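You operate a simulated robot arm through the tools that you are given. There is no shell and no other tool.

The job below is to be done with a simulated robot arm. You get a single attempt, and the scene is never put back.

## Task
Thread the black bead, then the grey bead onto the teal post and push the white stopper down on them.
Fine: the first lies in the round box, the second on the orange-dot board; turn the box shut again.

The check looks at the end state, three seconds after you hand in, the way a careful person would. Anything else that was tipped, shoved, dropped, spilled or broken makes it a failure. Lids that push on must go on centred and level and be pressed home; caps that screw on are set level and turned clockwise until they are tight.

## Robot
A 7-joint arm with a two-finger parallel gripper, fixed in place. Base frame: the origin is at the foot of the arm, x ahead of it, y to its left, z up; the work surface is at about z = 740. Readings come in mm, degrees, newtons and seconds.
With the tool pointing down near the work surface it reaches from about 300 to 680 mm from the base axis. Its first joint turns from -66.0 to 66.0 degrees. Payload 1.57 kg.
The TCP is the grasp point between the finger pads, 30 mm short of the fingertips. In the tool frame z runs along the fingers and y along their closing line. Largest opening 110 mm; finger width 24, thickness 12; the body of the gripper, 48 by 112 mm, starts 78 mm behind the TCP.
Orientation is that of the tool frame in the base frame, as [roll, pitch, yaw] about the fixed x, y, z axes, in that order (R = Rz(yaw) Ry(pitch) Rx(roll)). With the fingers straight down and closing along the base's y, the tool's x points along the base's -x, its y along +y and its z along -z.

## Interface
- The arm moves only by the tool jog_arm. Its argument "commands" is text: rows parted by semicolons, each of 7 numbers parted by spaces: the gripper command, from -1 (shut) to 1 (fully open), values between in proportion, then the shift along the tool's x, y, z in units of 500 mm (1.0 is 500 mm), then the turn, a rotation vector about the tool's x, y, z in units of 90 degrees (1.0 is 90 degrees). In form: grip dx dy dz ax ay az; .... A call has 1 to 20 rows; each row is the pose to reach, as a shift and turn from the pose commanded when the call began, along the tool's axes at that moment. A call with a number of a shift or a turn outside -1 to 1 is refused whole. Each row takes 0.2 s and may step no farther than 50 mm and 8.6 degrees from the row before; otherwise, or with a gripper value out of range, the whole call is refused. Where a pose cannot be reached the arm comes as near as it can. A force on the tool above 60 N (or 10 N above the force at the start of the call, whichever is more), or a blocked arm, ends the call early, and 0.2 s more pass. Each finger travels about 108 mm/s and halts on what it meets, pressing with about 31 N; the grip force reading is that of the motor and also rises with nothing between the fingers. The clock runs only during rows and for 0.2 s after the last one: add rows that repeat a pose to give the fingers time. It gives the time, the measured TCP pose, the force on the tool (base axes), the opening and the grip force at its end, in the units of the frame above (readings bear some noise), with the torque about the TCP (base axes, N m) and any sound that the robot's microphone picked up.
- Cameras (640 x 400 px; columns grow to the right, rows downward): "scene" is fixed at [150.1, -379.1, 1407.1]; the picture's right is [0.90, -0.44, 0.00], its down [-0.24, -0.49, -0.84] and it looks along [0.37, 0.75, -0.55] (base axes); focal length 357 px, centre (320, 200). "wrist" rides on the gripper at [70, 16, -141] in the tool frame; the picture's right is [-0.23, 0.97, 0.00], its down [-0.86, -0.20, -0.48] and it looks along [-0.47, -0.11, 0.88] (tool axes); focal length 222 px, centre (320, 200). There is no depth. A picture from a camera that has moved, and an enlarged one, comes with that camera's place and axes in the base frame and with its lens.
- camera(camera): a new picture of that camera. The clock stands still meanwhile.
- enlarge(camera, box): a new picture of the part [left, top, right, bottom] of that camera's present view, enlarged. The clock stands still meanwhile.
- job_done(): hands the job in; it is judged then, once.

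Places have to be worked out from the pictures, the camera data and where the tool is seen. Open the gripper and draw the arm clear of the work before you hand the job in, unless the task says otherwise.

The tools are called after ">>>" by a JSON object that holds its "method" and its "body". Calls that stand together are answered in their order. jog_arm: Moves the arm, as the interface text tells. Its arguments: {"type":"object","properties":{"commands":{"type":"string"}},"required":["commands"]} The other tools are called the same way: camera (camera) takes a picture; enlarge (camera, box) takes an enlarged picture of a part of a camera's view; job_done () hands the job in.

At the start:

```text
clock: 0.0
eef_pos: [326.7, 132.5, 1057.2]
orientation: [-180.0, 0.0, -180.0]
contact_force: [0.1, -0.4, 0.8]
moment: [-0.03, -0.01, 0.01]
gripper_width: 109.9
grasp_force: 0.1
```

scene: 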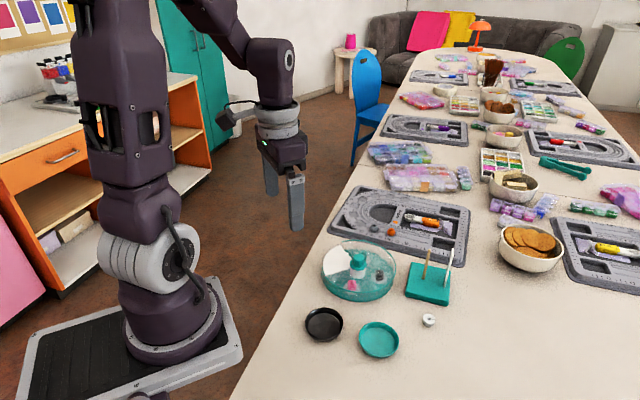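
wrist: 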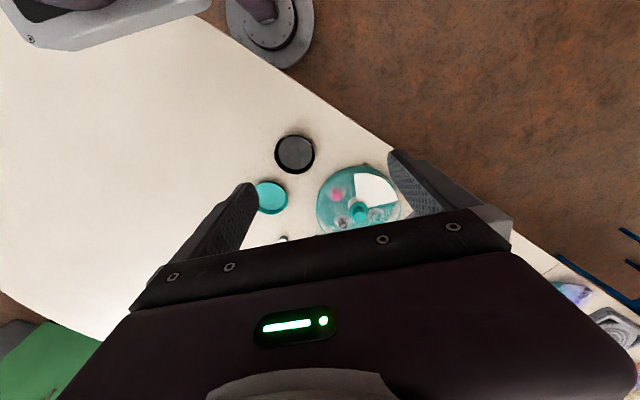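

I start by enlarging the scene picture around the round box, the posts and the boards to identify the parts.

>>> {"method": "enlarge", "body": {"camera": "scene", "box": [290, 220, 480, 370]}}

>>> {"method": "enlarge", "body": {"camera": "scene", "box": [320, 170, 480, 270]}}

>>> {"method": "enlarge", "body": {"camera": "wrist", "box": [240, 120, 420, 245]}}

```text
2.67 times, centred on (385, 295) of scene
camera zoom: at [150.1, -379.1, 1407.1], right [0.9, -0.44, 0.0], down [-0.24, -0.49, -0.84], along [0.37, 0.75, -0.55], focal length 952 px, centre (147, -53)
```

zoom: 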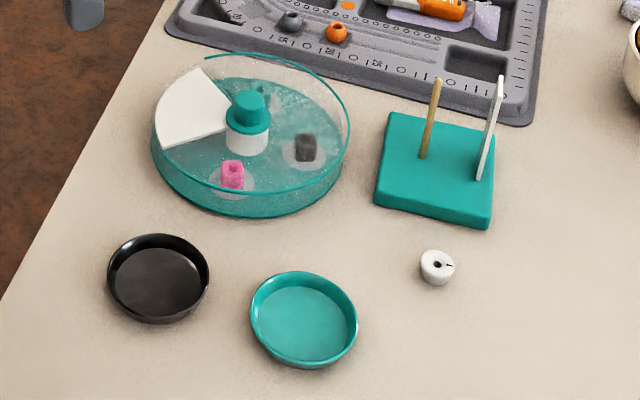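

```text
4.00 times, centred on (400, 220) of scene
camera zoom: at [150.1, -379.1, 1407.1], right [0.9, -0.44, 0.0], down [-0.24, -0.49, -0.84], along [0.37, 0.75, -0.55], focal length 1428 px, centre (0, 120)
```

zoom: 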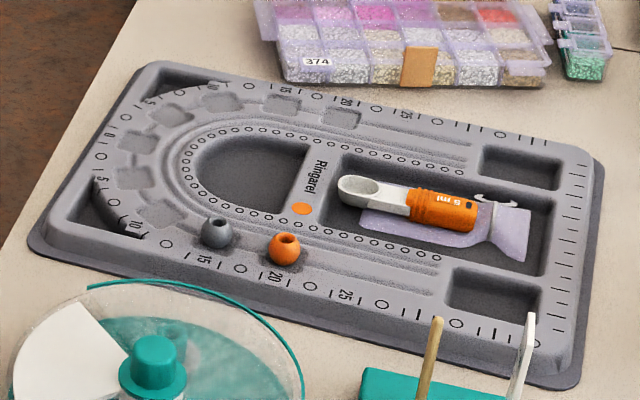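

```text
3.20 times, centred on (330, 182) of wrist
camera zoom: at [256.1, 147.6, 1198.5], right [0.23, 0.97, 0.0], down [0.86, -0.2, 0.48], along [0.47, -0.11, -0.88], focal length 711 px, centre (288, 256)
```

zoom: 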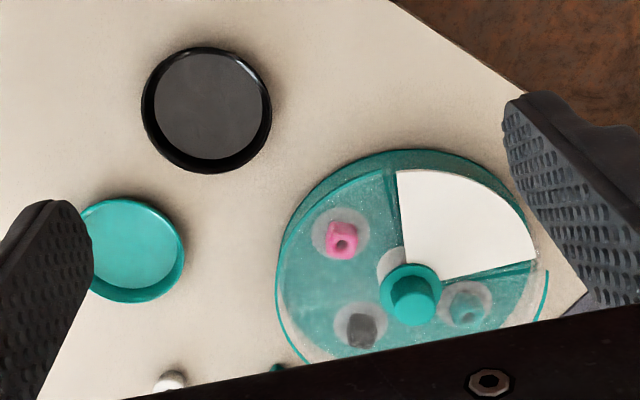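

The box appears to hold a white blank sector under the lid's open sector, with pink, black and teal beads in the other compartments and a knob in the middle near (520,172). I move above it for a closer look.

>>> {"method": "jog_arm", "body": {"commands": "1 -0.075 0.016 0.022 0 0 0; 1 -0.15 0.032 0.044 0 0 0; 1 -0.225 0.048 0.066 0 0 0; 1 -0.3 0.064 0.088 0 0 0; 1 -0.376 0.08 0.11 0 0 0; 1 -0.376 0.08 0.11 0 0 0"}}

>>> {"method": "camera", "body": {"camera": "wrist"}}

>>> {"method": "camera", "body": {"camera": "scene"}}

```text
clock: 1.4
eef_pos: [513.9, 172.5, 1002.3]
orientation: [179.9, 0.0, -179.9]
contact_force: [0.2, -0.2, -0.7]
moment: [0.01, 0.02, -0.03]
gripper_width: 109.9
grasp_force: 0.0
```

```text
taken
camera wrist: at [444.0, 187.3, 1142.8], right [0.23, 0.97, 0.0], down [0.86, -0.2, 0.48], along [0.47, -0.11, -0.88], focal length 222 px, centre (320, 200)
```

wrist: 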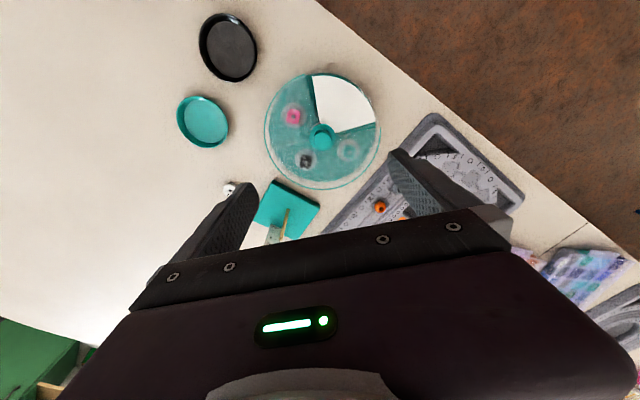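

```text
taken
```

scene: 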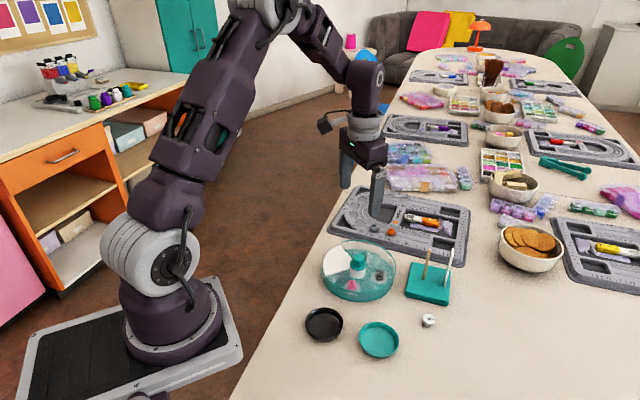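

Zooming into this wrist view to see the lid, the posts and the beads.

>>> {"method": "enlarge", "body": {"camera": "wrist", "box": [255, 60, 395, 195]}}

>>> {"method": "enlarge", "body": {"camera": "wrist", "box": [210, 150, 420, 260]}}

>>> {"method": "enlarge", "body": {"camera": "scene", "box": [390, 235, 480, 335]}}

```text
2.96 times, centred on (325, 128) of wrist
camera zoom: at [444.0, 187.3, 1142.8], right [0.23, 0.97, 0.0], down [0.86, -0.2, 0.48], along [0.47, -0.11, -0.88], focal length 658 px, centre (305, 415)
```

zoom: 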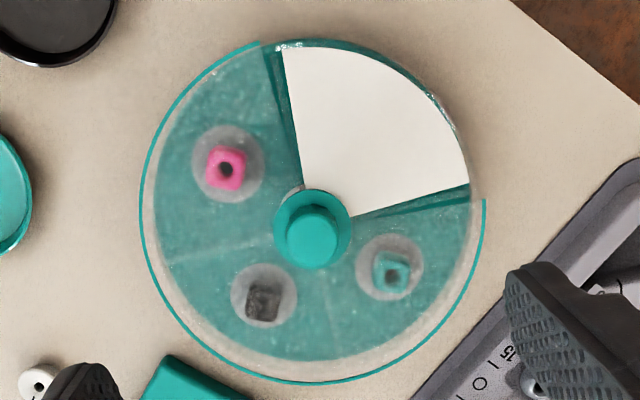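

```text
3.05 times, centred on (315, 205) of wrist
camera zoom: at [444.0, 187.3, 1142.8], right [0.23, 0.97, 0.0], down [0.86, -0.2, 0.48], along [0.47, -0.11, -0.88], focal length 677 px, centre (335, 185)
```

zoom: 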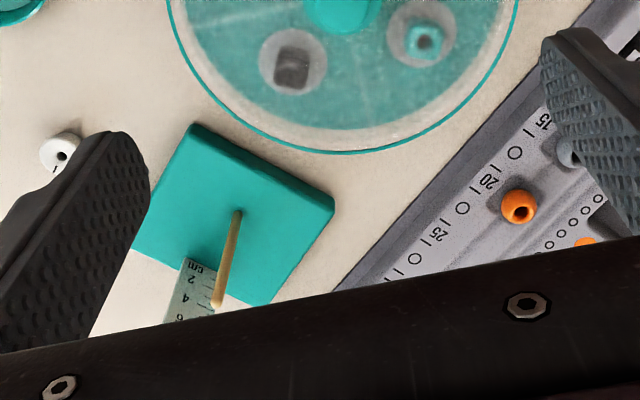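

```text
4.00 times, centred on (435, 285) of scene
camera zoom: at [150.2, -379.1, 1407.1], right [0.9, -0.44, 0.0], down [-0.24, -0.49, -0.84], along [0.37, 0.75, -0.55], focal length 1428 px, centre (-140, -140)
```

zoom: 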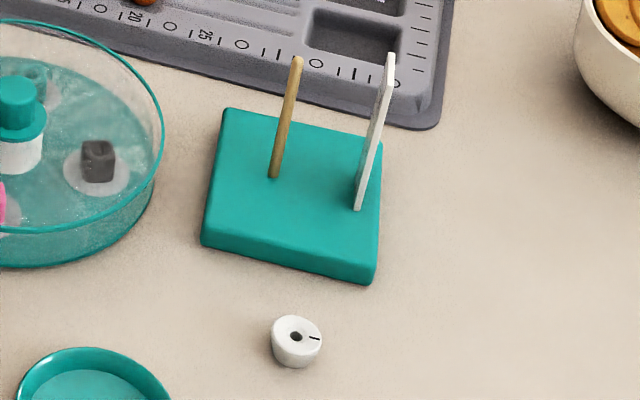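

The stand's wooden post sits near (656,73), its top at z≈853. The stopper is near (590,-22), the grey bead near (659,291), and the box axis near (527,172) with the knob top at z≈805. The lid's opening is over the white blank sector, so it needs 180° to uncover the black bead. I descend above the knob while pre-turning the tool +90°.

>>> {"method": "jog_arm", "body": {"commands": "1 -0.002 0 0.017 0 0 0.09; 1 -0.004 0 0.034 0 0 0.18; 1 -0.007 0 0.05 0 0 0.27; 1 -0.009 0 0.067 0 0 0.36; 1 -0.012 0 0.084 0 0 0.45; 1 -0.014 0 0.1 0 0 0.54; 1 -0.016 0 0.117 0 0 0.63; 1 -0.019 0 0.133 0 0 0.72; 1 -0.022 0 0.15 0 0 0.81; 1 -0.024 0 0.167 0 0 0.9; 1 -0.026 0 0.184 0 0 0.99; 1 -0.026 0 0.2 0 0 1; 1 -0.026 0 0.2 0 0 1"}}

>>> {"method": "camera", "body": {"camera": "wrist"}}

>>> {"method": "camera", "body": {"camera": "scene"}}

```text
clock: 4.2
eef_pos: [526.5, 173.5, 902.1]
orientation: [180.0, 0.0, 89.9]
contact_force: [-0.3, 0.2, 0.5]
moment: [-0.01, -0.03, 0.04]
gripper_width: 110.3
grasp_force: 0.2
```

```text
taken
camera wrist: at [543.3, 241.5, 1043.3], right [0.97, -0.23, 0.0], down [-0.2, -0.86, 0.48], along [-0.11, -0.47, -0.88], focal length 222 px, centre (320, 200)
```

wrist: 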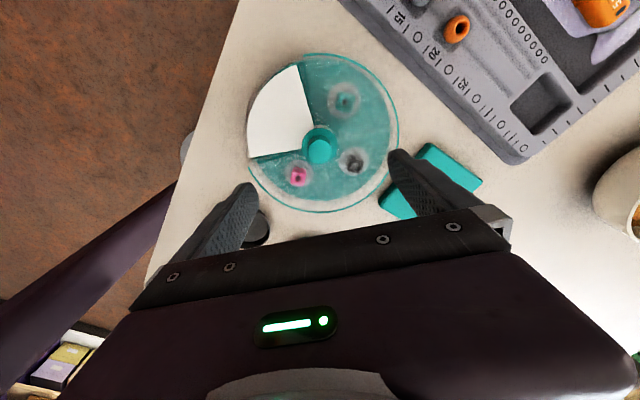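

```text
taken
```

scene: 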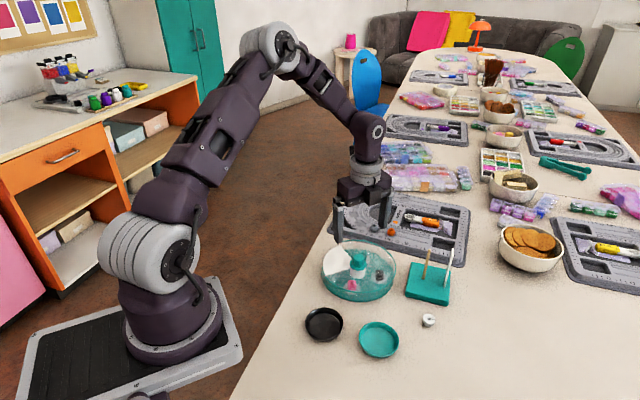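

>>> {"method": "enlarge", "body": {"camera": "wrist", "box": [240, 50, 410, 220]}}

```text
2.35 times, centred on (325, 135) of wrist
camera zoom: at [543.3, 241.5, 1043.3], right [0.97, -0.23, 0.0], down [-0.2, -0.86, 0.48], along [-0.11, -0.47, -0.88], focal length 523 px, centre (308, 353)
```

zoom: 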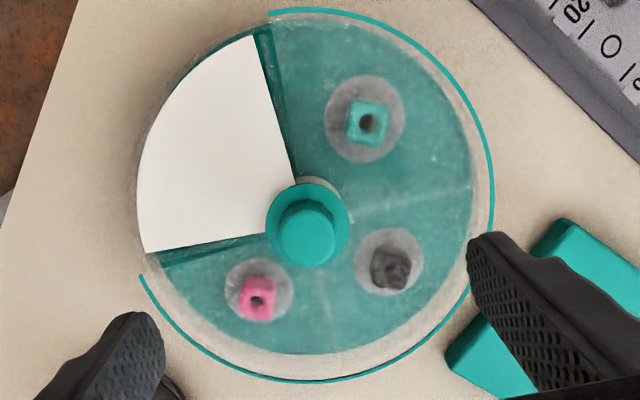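

The knob sits right below the TCP. I descend so the fingertips reach about z=790, just alongside the knob, and check the height from the scene camera before closing.

>>> {"method": "jog_arm", "body": {"commands": "1 0 0 0.04 0 0 0; 1 0 0 0.08 0 0 0; 1 0 0 0.12 0 0 0; 1 0 0 0.15 0 0 0; 1 0 0 0.164 0 0 0; 0 0 0 0.164 0 0 0; 0 0 0 0.164 0 0 0; 0 0 0 0.164 0 0 0"}}

>>> {"method": "enlarge", "body": {"camera": "scene", "box": [310, 210, 410, 310]}}

>>> {"method": "enlarge", "body": {"camera": "wrist", "box": [220, 50, 420, 250]}}

```text
clock: 6.0
eef_pos: [525.9, 172.0, 820.8]
orientation: [-180.0, 0.0, 89.9]
contact_force: [-0.6, 0.4, 0.8]
moment: [0.04, -0.02, 0.0]
gripper_width: 54.9
grasp_force: 0.1
```

```text
4.00 times, centred on (360, 260) of scene
camera zoom: at [150.1, -379.1, 1407.1], right [0.9, -0.44, 0.0], down [-0.24, -0.49, -0.84], along [0.37, 0.75, -0.55], focal length 1428 px, centre (160, -40)
```

zoom: 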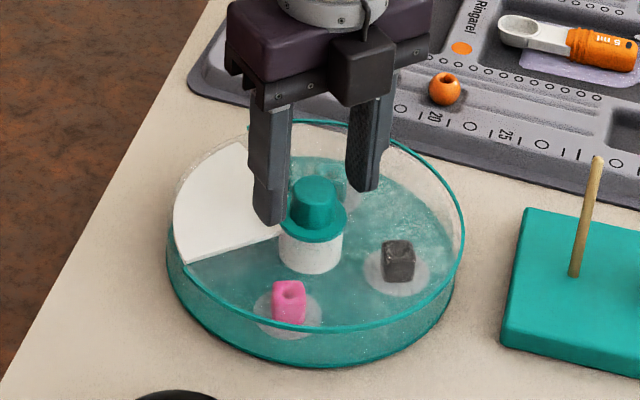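

```text
2.00 times, centred on (320, 150) of wrist
camera zoom: at [543.0, 240.5, 961.4], right [0.97, -0.23, 0.0], down [-0.2, -0.86, 0.48], along [-0.11, -0.47, -0.88], focal length 444 px, centre (320, 300)
```

zoom: 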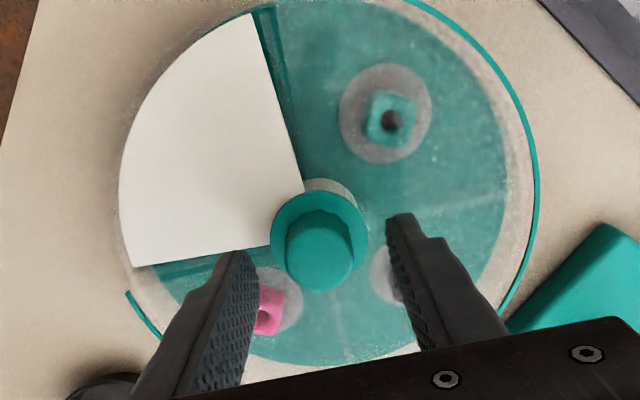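

The fingers straddle the knob evenly and the tips are above its collar. I lower 4 mm more and close on the knob.

>>> {"method": "jog_arm", "body": {"commands": "0 0 0 0.008 0 0 0; -0.4 0 0 0.008 0 0 0; -0.7 0 0 0.008 0 0 0; -1 0 0 0.008 0 0 0; -1 0 0 0.008 0 0 0; -1 0 0 0.008 0 0 0"}}

>>> {"method": "enlarge", "body": {"camera": "wrist", "box": [220, 50, 420, 250]}}

>>> {"method": "enlarge", "body": {"camera": "scene", "box": [310, 210, 410, 310]}}

```text
clock: 7.4
eef_pos: [526.1, 173.0, 816.3]
orientation: [180.0, 0.0, 89.9]
contact_force: [-2.3, -0.9, 2.7]
moment: [0.01, 0.07, 0.0]
gripper_width: 26.9
grasp_force: 30.5
```

```text
2.00 times, centred on (320, 150) of wrist
camera zoom: at [542.9, 240.7, 957.5], right [0.97, -0.23, 0.0], down [-0.2, -0.86, 0.48], along [-0.11, -0.47, -0.88], focal length 444 px, centre (320, 300)
```

zoom: 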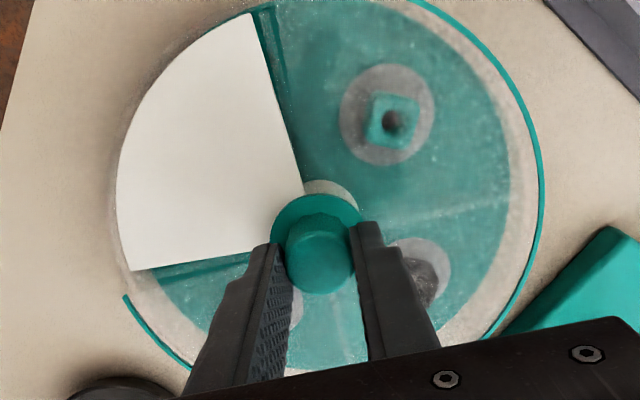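

```text
4.00 times, centred on (360, 260) of scene
camera zoom: at [150.1, -379.1, 1407.1], right [0.9, -0.44, 0.0], down [-0.24, -0.49, -0.84], along [0.37, 0.75, -0.55], focal length 1428 px, centre (160, -40)
```

zoom: 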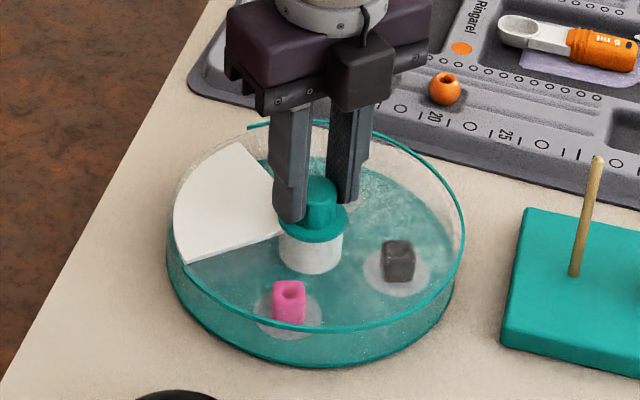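

The knob is held (width 26.9 mm). I turn it about 20° as a test, counter-clockwise seen from above.

>>> {"method": "jog_arm", "body": {"commands": "-1 0 0 0 0 0 -0.06; -1 0 0 0 0 0 -0.12; -1 0 0 0 0 0 -0.18; -1 0 0 0 0 0 -0.24; -1 0 0 0 0 0 -0.24"}}

>>> {"method": "enlarge", "body": {"camera": "scene", "box": [310, 210, 410, 310]}}

>>> {"method": "enlarge", "body": {"camera": "wrist", "box": [220, 50, 420, 250]}}

```text
clock: 8.6
eef_pos: [527.0, 173.4, 815.8]
orientation: [180.0, 0.0, 111.7]
contact_force: [-0.9, -0.1, 0.4]
moment: [-0.02, 0.01, -0.01]
gripper_width: 26.3
grasp_force: 31.1
```

```text
4.00 times, centred on (360, 260) of scene
camera zoom: at [150.2, -379.0, 1407.1], right [0.9, -0.44, 0.0], down [-0.24, -0.49, -0.84], along [0.37, 0.75, -0.55], focal length 1428 px, centre (160, -40)
```

zoom: 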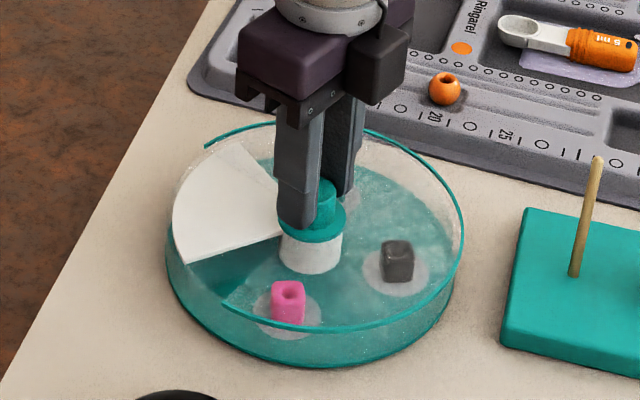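

```text
2.00 times, centred on (320, 150) of wrist
camera zoom: at [516.1, 241.9, 957.6], right [0.99, 0.15, 0.0], down [0.13, -0.87, 0.48], along [0.07, -0.47, -0.88], focal length 444 px, centre (320, 300)
```

zoom: 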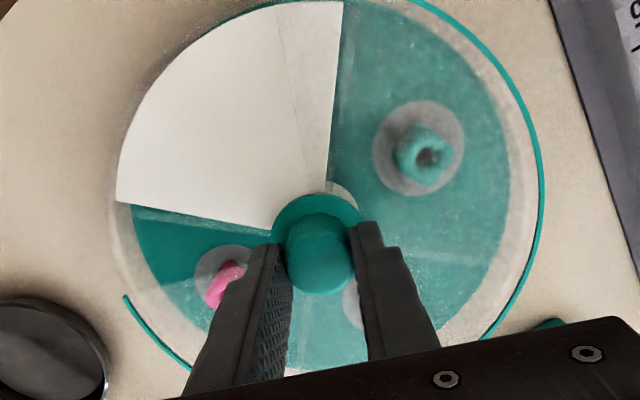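

The lid turns freely, the opening follows the knob and the white sector stays. I continue turning.

>>> {"method": "jog_arm", "body": {"commands": "-1 0 0 0 0 0 -0.08; -1 0 0 0 0 0 -0.16; -1 0 0 0 0 0 -0.24; -1 0 0 0 0 0 -0.32; -1 0 0 0 0 0 -0.4; -1 0 0 0 0 0 -0.48; -1 0 0 0 0 0 -0.56; -1 0 0 0 0 0 -0.64; -1 0 0 0 0 0 -0.72; -1 0 0 0 0 0 -0.8; -1 0 0 0 0 0 -0.88; -1 0 0 0 0 0 -0.88"}}

>>> {"method": "enlarge", "body": {"camera": "scene", "box": [310, 210, 410, 310]}}

```text
clock: 11.2
eef_pos: [525.7, 172.7, 816.1]
orientation: [-179.9, 0.0, -169.0]
contact_force: [1.4, -0.6, -0.1]
moment: [-0.05, 0.23, -0.01]
gripper_width: 26.6
grasp_force: 31.0
```

```text
4.00 times, centred on (360, 260) of scene
camera zoom: at [150.2, -379.0, 1407.1], right [0.9, -0.44, 0.0], down [-0.24, -0.49, -0.84], along [0.37, 0.75, -0.55], focal length 1428 px, centre (160, -40)
```

zoom: 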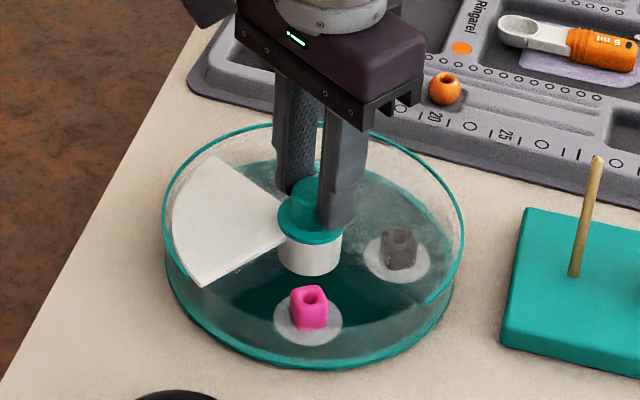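

The lid has come about 100° round, but the white sector suggests the base crept some 10° with it. I turn just 8° more to see whether the base still follows.

>>> {"method": "jog_arm", "body": {"commands": "-1 0 0 0 0 0 -0.03; -1 0 0 0 0 0 -0.06; -1 0 0 0 0 0 -0.09"}}

>>> {"method": "enlarge", "body": {"camera": "scene", "box": [310, 210, 410, 310]}}

>>> {"method": "enlarge", "body": {"camera": "wrist", "box": [220, 50, 420, 250]}}

```text
clock: 12.0
eef_pos: [526.3, 171.9, 815.1]
orientation: [-180.0, 0.0, -161.2]
contact_force: [0.6, -2.2, 6.6]
moment: [-0.22, 0.38, -0.03]
gripper_width: 26.7
grasp_force: 30.4
```

```text
4.00 times, centred on (360, 260) of scene
camera zoom: at [150.1, -379.1, 1407.1], right [0.9, -0.44, 0.0], down [-0.24, -0.49, -0.84], along [0.37, 0.75, -0.55], focal length 1428 px, centre (160, -40)
```

zoom: 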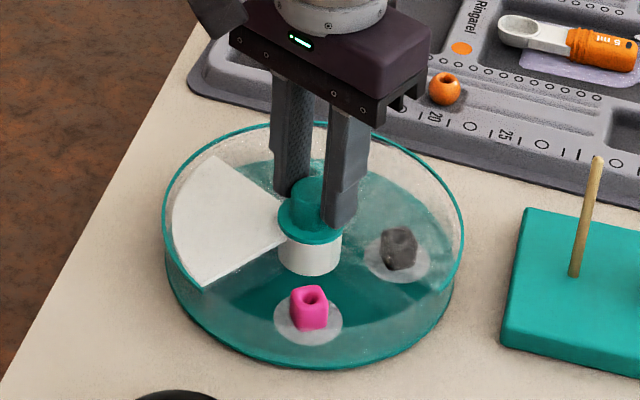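

```text
2.00 times, centred on (320, 150) of wrist
camera zoom: at [455.1, 164.1, 957.6], right [-0.1, 0.99, 0.0], down [0.87, 0.09, 0.48], along [0.48, 0.05, -0.88], focal length 444 px, centre (320, 300)
```

zoom: 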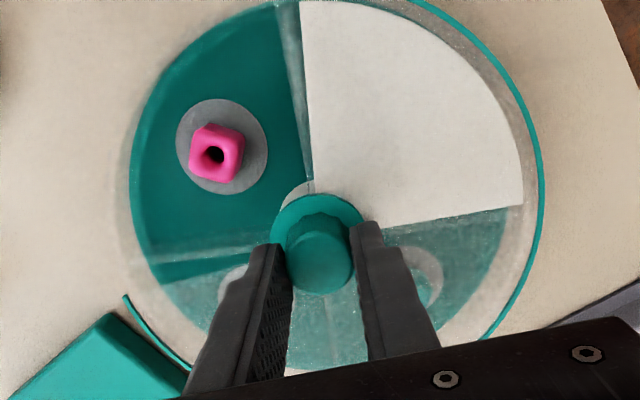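

The base stayed put this time, though side load had built up in the grip. I release the knob slightly to relax, then regrip.

>>> {"method": "jog_arm", "body": {"commands": "-0.4 0 0 0 0 0 0; -0.2 0 0 0 0 0 0; -0.2 0 0 0 0 0 0; -0.2 0 0 0 0 0 0"}}

>>> {"method": "enlarge", "body": {"camera": "wrist", "box": [220, 50, 420, 250]}}

>>> {"method": "enlarge", "body": {"camera": "scene", "box": [310, 210, 410, 310]}}

```text
clock: 13.0
eef_pos: [526.3, 173.2, 815.7]
orientation: [-180.0, 0.0, -161.1]
contact_force: [-0.5, 0.4, -0.3]
moment: [-0.01, 0.01, 0.05]
gripper_width: 43.9
grasp_force: 0.1
```

```text
2.00 times, centred on (320, 150) of wrist
camera zoom: at [455.0, 164.3, 957.3], right [-0.1, 0.99, 0.0], down [0.87, 0.09, 0.48], along [0.48, 0.05, -0.88], focal length 444 px, centre (320, 300)
```

zoom: 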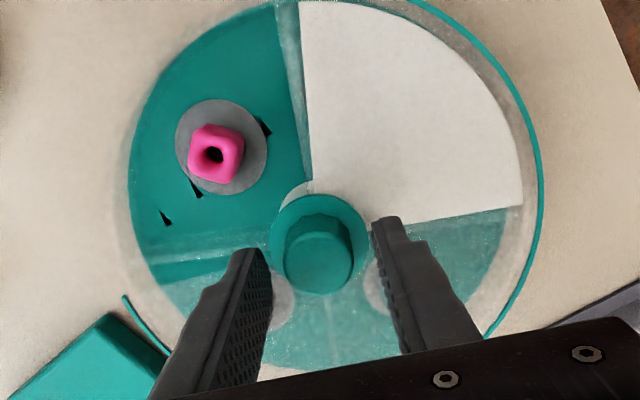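

```text
4.00 times, centred on (360, 260) of scene
camera zoom: at [150.1, -379.1, 1407.1], right [0.9, -0.44, 0.0], down [-0.24, -0.49, -0.84], along [0.37, 0.75, -0.55], focal length 1428 px, centre (160, -40)
```

zoom: 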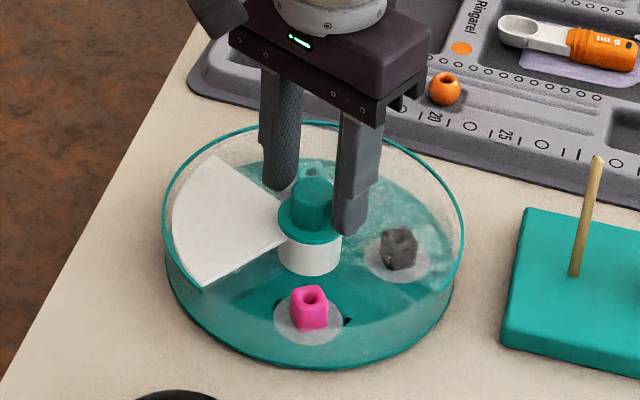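

The knob is still centred between the fingers. I regrip and turn the lid on.

>>> {"method": "jog_arm", "body": {"commands": "-0.6 0 0 0 0 0 0; -1 0 0 0 0 0 0; -1 0 0 0 0 0 0; -1 0 0 0 0 0 0; -1 0 0 0 0 0 -0.06; -1 0 0 0 0 0 -0.12; -1 0 0 0 0 0 -0.18; -1 0 0 0 0 0 -0.24; -1 0 0 0 0 0 -0.3; -1 0 0 0 0 0 -0.36; -1 0 0 0 0 0 -0.42; -1 0 0 0 0 0 -0.46; -1 0 0 0 0 0 -0.46"}}

>>> {"method": "enlarge", "body": {"camera": "scene", "box": [310, 210, 410, 310]}}

```text
clock: 15.8
eef_pos: [526.5, 173.0, 815.5]
orientation: [-180.0, 0.0, -119.6]
contact_force: [-3.6, 2.4, 0.1]
moment: [-0.12, -0.05, -0.04]
gripper_width: 26.5
grasp_force: 31.4
```

```text
4.00 times, centred on (360, 260) of scene
camera zoom: at [149.9, -379.0, 1407.2], right [0.9, -0.44, 0.0], down [-0.24, -0.49, -0.84], along [0.37, 0.75, -0.55], focal length 1428 px, centre (160, -40)
```

zoom: 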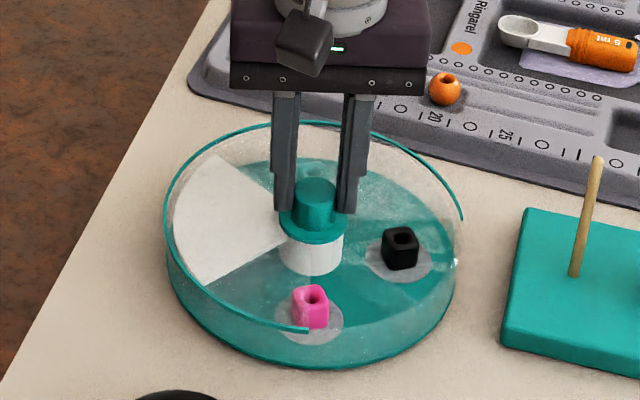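

The base stays put and the black bead is now uncovered, its hole facing up. I turn another ~40° to centre the opening over it.

>>> {"method": "jog_arm", "body": {"commands": "-1 0 0 0 0 0 -0.06; -1 0 0 0 0 0 -0.12; -1 0 0 0 0 0 -0.18; -1 0 0 0 0 0 -0.24; -1 0 0 0 0 0 -0.3; -1 0 0 0 0 0 -0.36; -1 0 0 0 0 0 -0.42; -1 0 0 0 0 0 -0.44; -1 0 0 0 0 0 -0.44"}}

>>> {"method": "enlarge", "body": {"camera": "scene", "box": [310, 210, 410, 310]}}

```text
clock: 17.8
eef_pos: [526.6, 171.1, 815.5]
orientation: [180.0, 0.0, -80.0]
contact_force: [-0.1, -3.5, 8.3]
moment: [0.55, 0.16, 0.02]
gripper_width: 26.6
grasp_force: 31.4
```

```text
4.00 times, centred on (360, 260) of scene
camera zoom: at [150.0, -379.2, 1407.1], right [0.9, -0.44, 0.0], down [-0.24, -0.49, -0.84], along [0.37, 0.75, -0.55], focal length 1428 px, centre (160, -40)
```

zoom: 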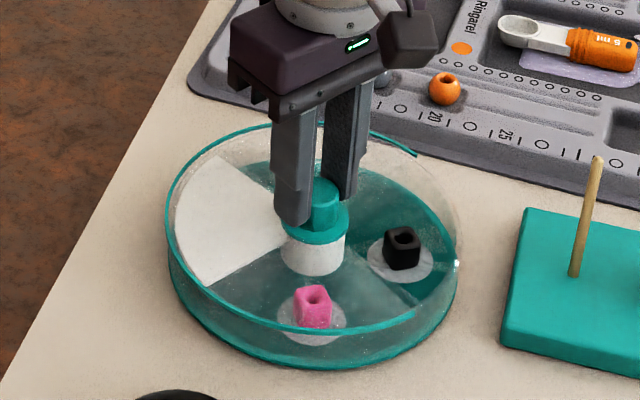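

The opening is centred over the black bead. I release the knob, rise, and look down at the bead.

>>> {"method": "jog_arm", "body": {"commands": "-0.5 0 0 0 0 0 0; 0 0 0 0 0 0 0; 0 0 0 0 0 0 0; 0 0 0 -0.05 0 0 0; 0 0 0 -0.1 0 0 0; 0 0 0 -0.16 0 0 0; 0 0 0 -0.2 0 0 0; 0 0 0 -0.2 0 0 0"}}

>>> {"method": "camera", "body": {"camera": "wrist"}}

>>> {"method": "enlarge", "body": {"camera": "wrist", "box": [240, 50, 400, 150]}}

```text
clock: 19.6
eef_pos: [526.8, 175.5, 916.8]
orientation: [179.9, 0.0, -80.0]
contact_force: [-0.4, 0.0, -1.0]
moment: [-0.02, -0.01, 0.02]
gripper_width: 54.6
grasp_force: 0.0
```

```text
taken
camera wrist: at [522.5, 100.9, 1057.9], right [-1.0, 0.06, 0.0], down [0.05, 0.88, 0.48], along [0.03, 0.48, -0.88], focal length 222 px, centre (320, 200)
```

wrist: 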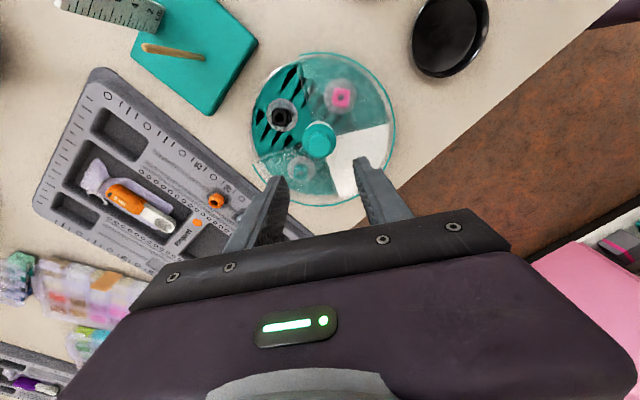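

```text
4.00 times, centred on (320, 100) of wrist
camera zoom: at [522.5, 100.9, 1057.9], right [-1.0, 0.06, 0.0], down [0.05, 0.88, 0.48], along [0.03, 0.48, -0.88], focal length 888 px, centre (320, 600)
```

zoom: 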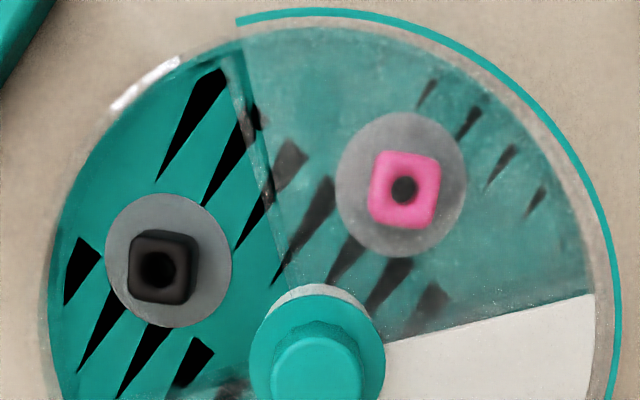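

The black bead is at about (575,140), its hole vertical and its faces roughly along the base axes. I move over it and turn the tool back to close along y.

>>> {"method": "jog_arm", "body": {"commands": "0 0.01 -0.01 0 0 0 0.09; 0 0.02 -0.02 0.004 0 0 0.18; 0 0.03 -0.03 0.008 0 0 0.27; 0 0.04 -0.04 0.012 0 0 0.36; 0 0.05 -0.05 0.016 0 0 0.45; 0 0.06 -0.06 0.02 0 0 0.54; 0 0.07 -0.07 0.024 0 0 0.63; 0 0.08 -0.08 0.028 0 0 0.72; 0 0.084 -0.083 0.03 0 0 0.81; 0 0.084 -0.083 0.032 0 0 0.9; 0 0.084 -0.083 0.032 0 0 0.99; 0 0.084 -0.083 0.032 0 0 0.99"}}

>>> {"method": "camera", "body": {"camera": "wrist"}}

>>> {"method": "enlarge", "body": {"camera": "wrist", "box": [280, 90, 360, 140]}}

>>> {"method": "enlarge", "body": {"camera": "scene", "box": [310, 225, 410, 310]}}

```text
clock: 22.2
eef_pos: [574.2, 138.0, 900.8]
orientation: [179.9, 0.0, -169.4]
contact_force: [-0.3, -0.3, 0.2]
moment: [-0.04, 0.02, -0.01]
gripper_width: 55.0
grasp_force: 0.0
```

```text
taken
camera wrist: at [503.1, 140.2, 1041.6], right [0.04, 1.0, 0.0], down [0.88, -0.04, 0.48], along [0.48, -0.02, -0.88], focal length 222 px, centre (320, 200)
```

wrist: 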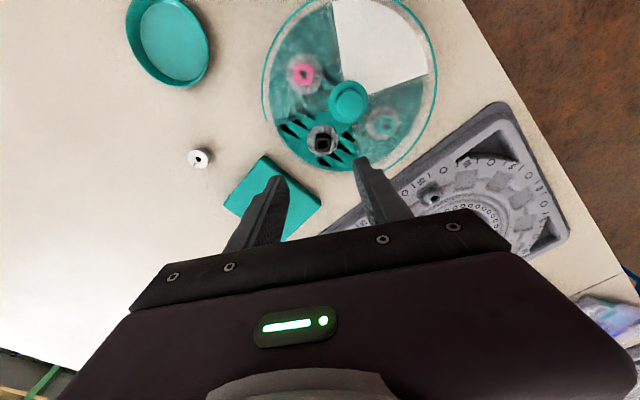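

```text
8.00 times, centred on (320, 115) of wrist
camera zoom: at [503.1, 140.2, 1041.6], right [0.04, 1.0, 0.0], down [0.88, -0.04, 0.48], along [0.48, -0.02, -0.88], focal length 1777 px, centre (320, 880)
```

zoom: 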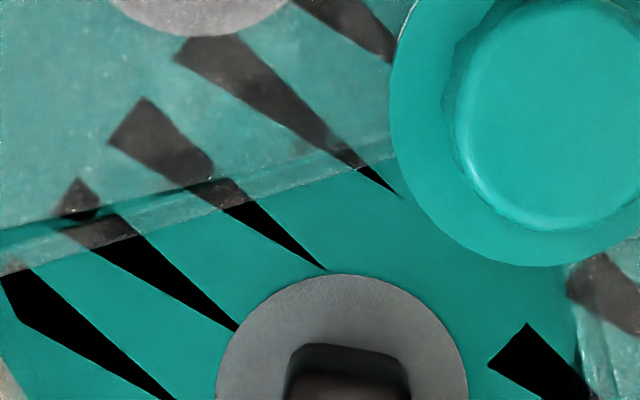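

```text
4.71 times, centred on (360, 268) of scene
camera zoom: at [150.1, -379.1, 1407.1], right [0.9, -0.44, 0.0], down [-0.24, -0.49, -0.84], along [0.37, 0.75, -0.55], focal length 1681 px, centre (132, -118)
```

zoom: 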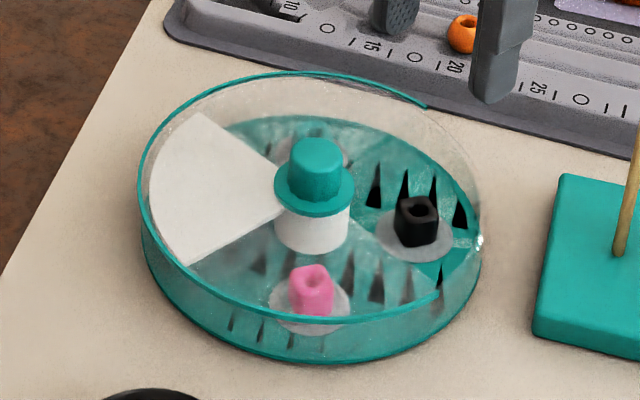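

I zoom on the bead itself to get its face orientation.

>>> {"method": "enlarge", "body": {"camera": "wrist", "box": [290, 115, 354, 165]}}

>>> {"method": "enlarge", "body": {"camera": "wrist", "box": [170, 100, 490, 250]}}

```text
8.00 times, centred on (322, 140) of wrist
camera zoom: at [503.1, 140.2, 1041.6], right [0.04, 1.0, 0.0], down [0.88, -0.04, 0.48], along [0.48, -0.02, -0.88], focal length 1777 px, centre (304, 680)
```

zoom: 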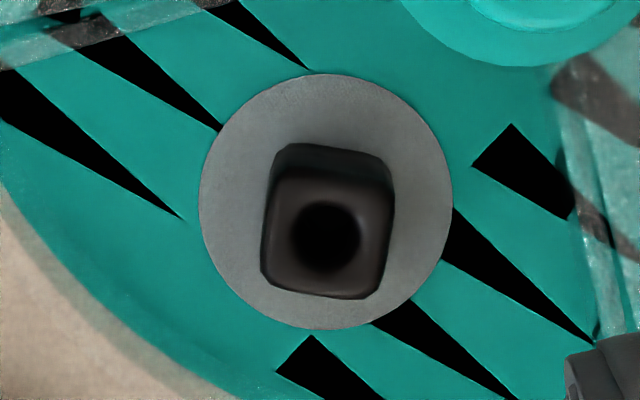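

```text
2.00 times, centred on (330, 175) of wrist
camera zoom: at [503.1, 140.2, 1041.6], right [0.04, 1.0, 0.0], down [0.88, -0.04, 0.48], along [0.48, -0.02, -0.88], focal length 444 px, centre (300, 250)
```

zoom: 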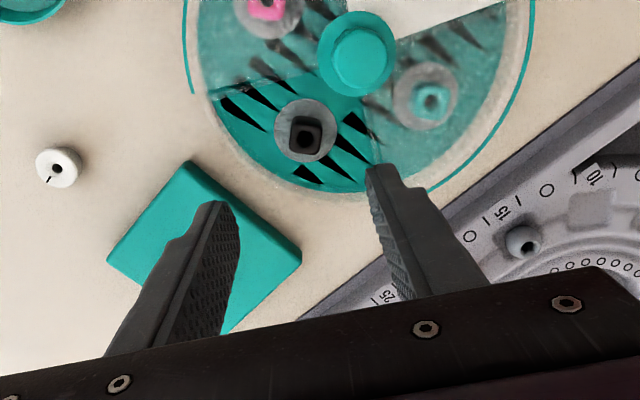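

The bead's faces are turned about 9° clockwise from the base axes and its centre is at ≈(575,140.4). I align the yaw, narrow the fingers and go down to just above it.

>>> {"method": "jog_arm", "body": {"commands": "-0.2 -0.002 0.005 0.02 0 0 0.08; -0.4 -0.002 0.005 0.06 0 0 0.16; -0.4 -0.002 0.005 0.1 0 0 0.222; -0.4 -0.002 0.005 0.14 0 0 0.222; -0.4 -0.002 0.005 0.16 0 0 0.222; -0.4 -0.002 0.005 0.16 0 0 0.222"}}

>>> {"method": "enlarge", "body": {"camera": "wrist", "box": [240, 100, 400, 200]}}

>>> {"method": "enlarge", "body": {"camera": "scene", "box": [330, 215, 430, 300]}}

```text
clock: 23.6
eef_pos: [575.0, 140.9, 820.4]
orientation: [-180.0, 0.1, 170.9]
contact_force: [-0.4, 0.3, 0.2]
moment: [0.01, 0.03, -0.02]
gripper_width: 33.1
grasp_force: 0.0
```

```text
4.00 times, centred on (320, 150) of wrist
camera zoom: at [508.4, 166.3, 961.6], right [0.38, 0.93, 0.0], down [0.81, -0.33, 0.48], along [0.44, -0.18, -0.88], focal length 888 px, centre (320, 400)
```

zoom: 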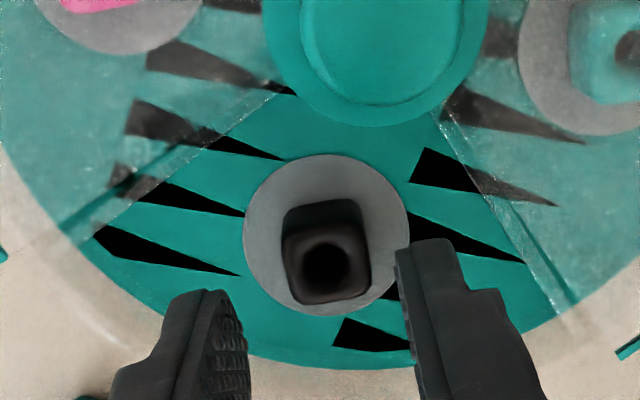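

```text
4.71 times, centred on (380, 258) of scene
camera zoom: at [150.1, -379.1, 1407.1], right [0.9, -0.44, 0.0], down [-0.24, -0.49, -0.84], along [0.37, 0.75, -0.55], focal length 1681 px, centre (38, -71)
```

zoom: 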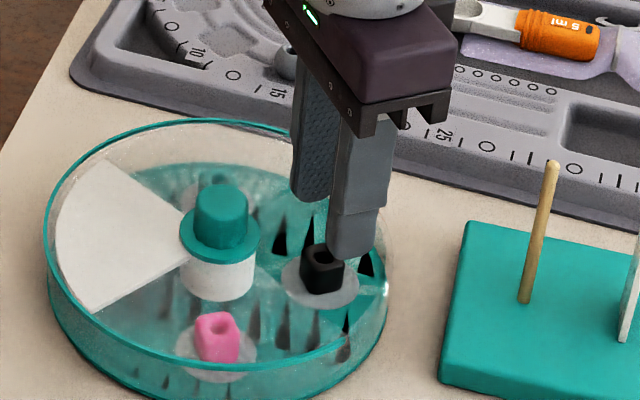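

The bead is centred under the TCP to within 1 mm. I trim the yaw by 4° and descend so that the fingertips reach about z=750, then close.

>>> {"method": "jog_arm", "body": {"commands": "-0.4 0 0.001 0.02 0 0 0.045; -0.4 0 0.001 0.04 0 0 0.045; -0.4 0 0.001 0.06 0 0 0.045; -0.4 0 0.001 0.072 0 0 0.045; -0.4 0 0.001 0.078 0 0 0.045; -0.4 0 0.001 0.078 0 0 0.045"}}

>>> {"method": "enlarge", "body": {"camera": "wrist", "box": [240, 100, 400, 200]}}

>>> {"method": "enlarge", "body": {"camera": "scene", "box": [330, 215, 430, 300]}}

```text
clock: 25.0
eef_pos: [575.8, 141.9, 778.8]
orientation: [180.0, 0.0, 166.8]
contact_force: [-0.1, 0.8, -0.4]
moment: [0.01, 0.01, 0.01]
gripper_width: 33.2
grasp_force: 0.1
```

```text
4.00 times, centred on (320, 150) of wrist
camera zoom: at [511.2, 172.0, 922.5], right [0.44, 0.9, 0.0], down [0.79, -0.39, 0.48], along [0.43, -0.21, -0.88], focal length 888 px, centre (320, 400)
```

zoom: 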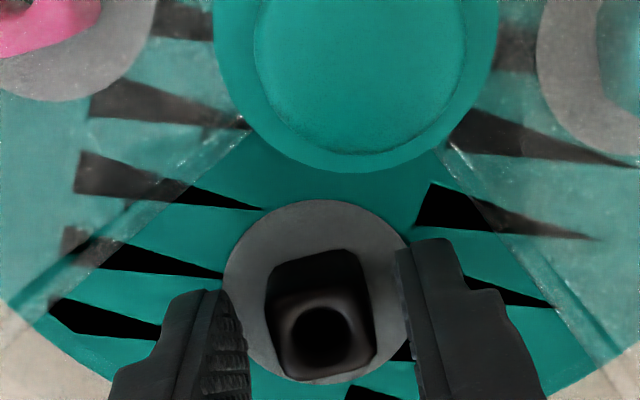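

```text
4.71 times, centred on (380, 258) of scene
camera zoom: at [150.1, -379.1, 1407.1], right [0.9, -0.44, 0.0], down [-0.24, -0.49, -0.84], along [0.37, 0.75, -0.55], focal length 1681 px, centre (38, -71)
```

zoom: 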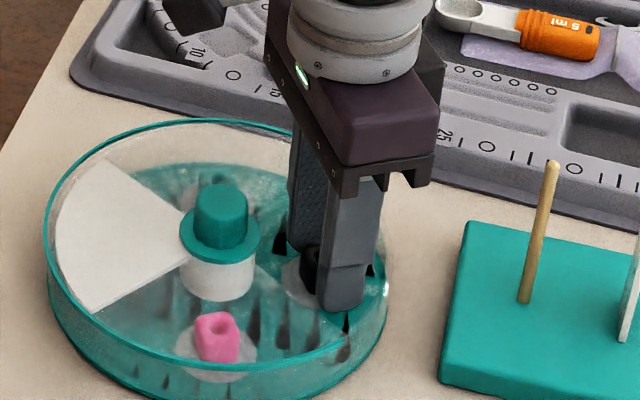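

Everything is centred with no contact, so I close gently on the bead.

>>> {"method": "jog_arm", "body": {"commands": "-0.55 0 0 0 0 0 0; -0.65 0 0 0 0 0 0; -0.8 0 0 0 0 0 0; -1 0 0 0 0 0 0; -1 0 0 0 0 0 0; -1 0 0 0 0 0 0"}}

>>> {"method": "enlarge", "body": {"camera": "wrist", "box": [240, 100, 400, 200]}}

```text
clock: 26.4
eef_pos: [575.7, 142.0, 781.8]
orientation: [-180.0, 0.1, 166.8]
contact_force: [0.3, 0.0, -0.4]
moment: [-0.01, 0.0, 0.0]
gripper_width: 17.7
grasp_force: 31.2
```

```text
4.00 times, centred on (320, 150) of wrist
camera zoom: at [511.1, 172.0, 922.5], right [0.44, 0.9, 0.0], down [0.79, -0.39, 0.48], along [0.43, -0.21, -0.88], focal length 888 px, centre (320, 400)
```

zoom: 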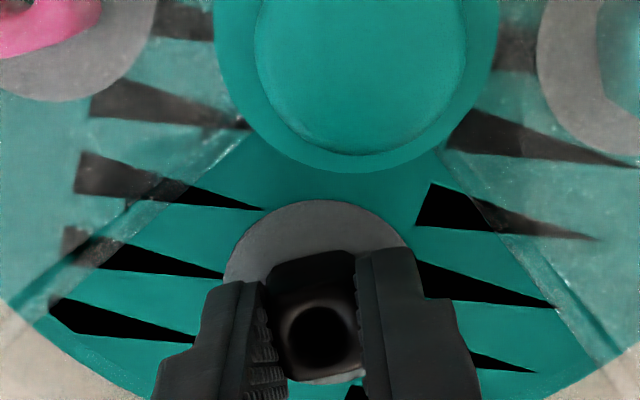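

The bead is held (17.7 mm). I lift it slowly straight up out of the opening to z≈920.

>>> {"method": "jog_arm", "body": {"commands": "-1 0 0 -0.02 0 0 0; -1 0 0 -0.05 0 0 0; -1 0 0 -0.1 0 0 0; -1 0 0 -0.16 0 0 0; -1 0 0 -0.22 0 0 0; -1 0 0 -0.278 0 0 0; -1 0 0 -0.278 0 0 0"}}

>>> {"method": "enlarge", "body": {"camera": "wrist", "box": [280, 150, 360, 200]}}

>>> {"method": "enlarge", "body": {"camera": "scene", "box": [320, 190, 460, 310]}}

>>> {"method": "camera", "body": {"camera": "wrist"}}

```text
clock: 28.0
eef_pos: [576.2, 142.2, 922.5]
orientation: [-180.0, 0.0, 166.8]
contact_force: [-0.4, -0.1, -0.1]
moment: [-0.01, 0.02, 0.02]
gripper_width: 17.5
grasp_force: 31.3
```

```text
8.00 times, centred on (320, 175) of wrist
camera zoom: at [512.1, 172.0, 1064.3], right [0.44, 0.9, 0.0], down [0.79, -0.39, 0.48], along [0.43, -0.21, -0.88], focal length 1777 px, centre (320, 400)
```

zoom: 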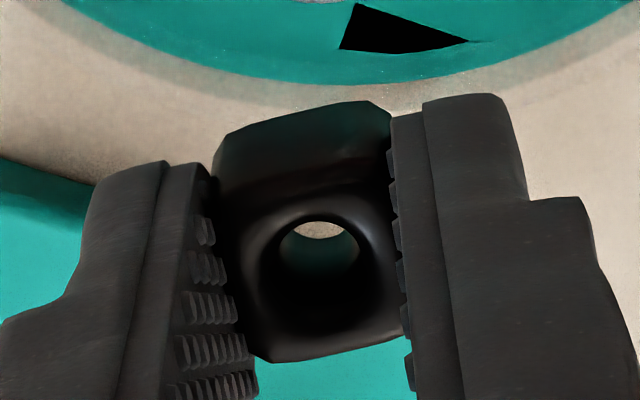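

```text
3.33 times, centred on (390, 250) of scene
camera zoom: at [150.1, -379.1, 1407.1], right [0.9, -0.44, 0.0], down [-0.24, -0.49, -0.84], along [0.37, 0.75, -0.55], focal length 1190 px, centre (87, 33)
```

zoom: 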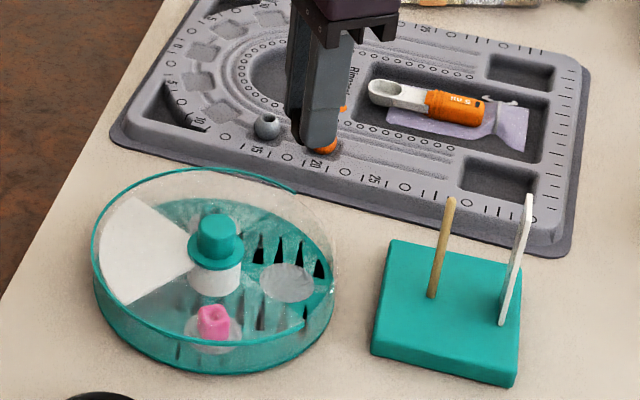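

```text
taken
camera wrist: at [512.1, 172.0, 1064.3], right [0.44, 0.9, 0.0], down [0.79, -0.39, 0.48], along [0.43, -0.21, -0.88], focal length 222 px, centre (320, 200)
```

wrist: 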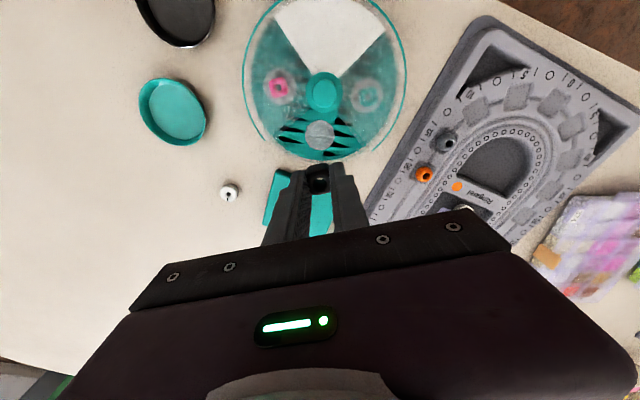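

The bead is secure with its hole vertical. I move towards the post, stopping slightly short, to locate it precisely in the wrist view.

>>> {"method": "jog_arm", "body": {"commands": "-1 -0.04 -0.022 0 0 0 0; -1 -0.08 -0.044 0 0 0 0; -1 -0.12 -0.066 0 0 0 0; -1 -0.162 -0.087 0 0 0 0; -1 -0.162 -0.087 0 0 0 0; -1 -0.162 -0.087 0 0 0 0"}}

>>> {"method": "camera", "body": {"camera": "wrist"}}

>>> {"method": "enlarge", "body": {"camera": "wrist", "box": [240, 120, 400, 220]}}

>>> {"method": "enlarge", "body": {"camera": "scene", "box": [390, 215, 480, 315]}}

```text
clock: 29.4
eef_pos: [643.9, 81.4, 921.8]
orientation: [180.0, 0.0, 166.8]
contact_force: [-0.3, -0.2, 0.1]
moment: [-0.02, 0.05, -0.01]
gripper_width: 17.6
grasp_force: 30.4
```

```text
taken
camera wrist: at [579.1, 111.3, 1062.5], right [0.44, 0.9, 0.0], down [0.79, -0.39, 0.48], along [0.43, -0.21, -0.88], focal length 222 px, centre (320, 200)
```

wrist: 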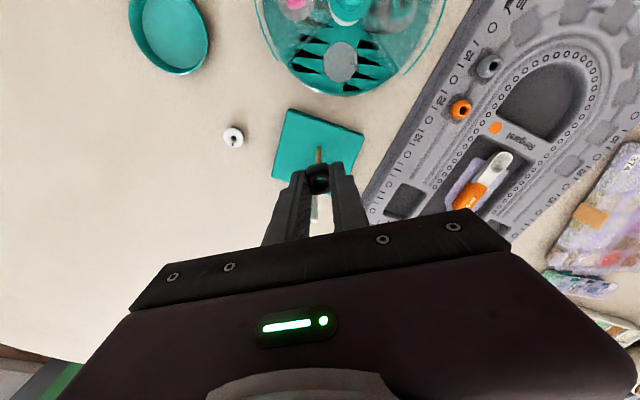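

```text
4.00 times, centred on (320, 170) of wrist
camera zoom: at [579.1, 111.3, 1062.5], right [0.44, 0.9, 0.0], down [0.79, -0.39, 0.48], along [0.43, -0.21, -0.88], focal length 888 px, centre (320, 320)
```

zoom: 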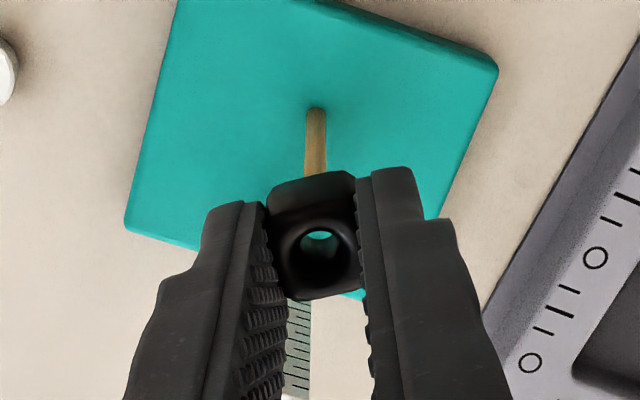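

```text
4.00 times, centred on (435, 265) of scene
camera zoom: at [150.1, -379.1, 1407.1], right [0.9, -0.44, 0.0], down [-0.24, -0.49, -0.84], along [0.37, 0.75, -0.55], focal length 1428 px, centre (-140, -60)
```

zoom: 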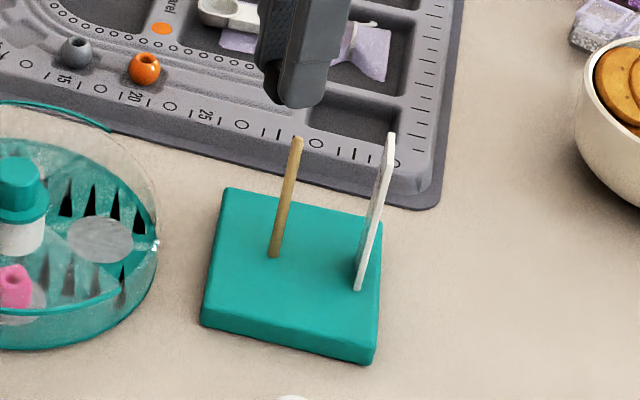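

The post is ~12 mm further out and ~2 mm to the side of the bead. I enlarge the scene view strongly to compare finger and post columns.

>>> {"method": "enlarge", "body": {"camera": "scene", "box": [415, 205, 463, 235]}}

>>> {"method": "enlarge", "body": {"camera": "scene", "box": [415, 235, 463, 265]}}

>>> {"method": "enlarge", "body": {"camera": "wrist", "box": [290, 135, 350, 175]}}

```text
13.33 times, centred on (439, 220) of scene
camera zoom: at [150.1, -379.1, 1407.1], right [0.9, -0.44, 0.0], down [-0.24, -0.49, -0.84], along [0.37, 0.75, -0.55], focal length 4762 px, centre (-1267, -67)
```

zoom: 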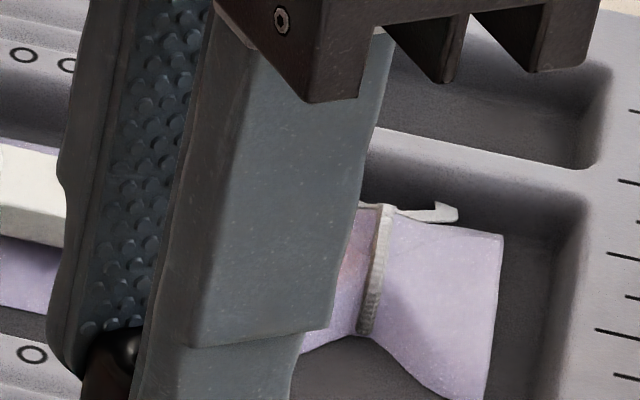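

```text
13.33 times, centred on (439, 250) of scene
camera zoom: at [150.1, -379.1, 1407.1], right [0.9, -0.44, 0.0], down [-0.24, -0.49, -0.84], along [0.37, 0.75, -0.55], focal length 4762 px, centre (-1267, -467)
```

zoom: 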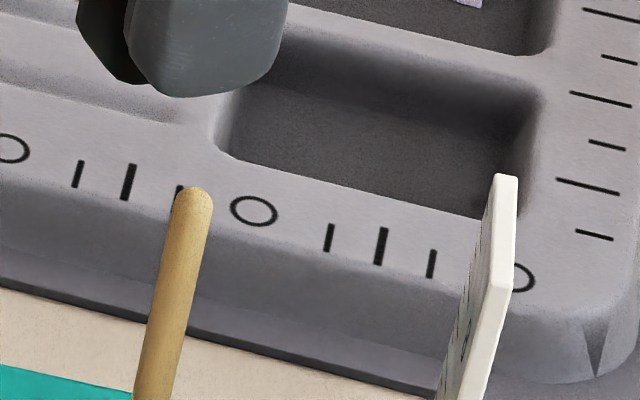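

```text
10.00 times, centred on (320, 155) of wrist
camera zoom: at [579.1, 111.3, 1062.5], right [0.44, 0.9, 0.0], down [0.79, -0.39, 0.48], along [0.43, -0.21, -0.88], focal length 2221 px, centre (320, 650)
```

zoom: 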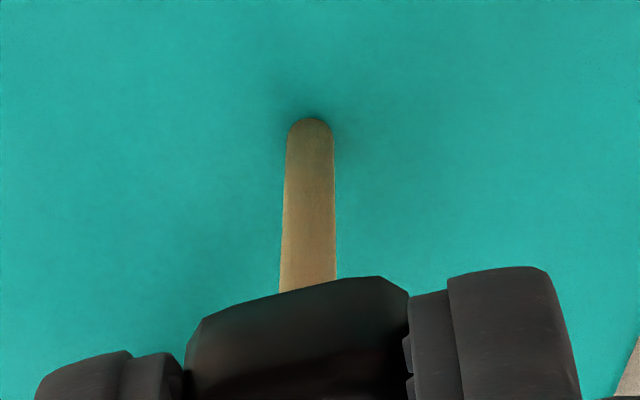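

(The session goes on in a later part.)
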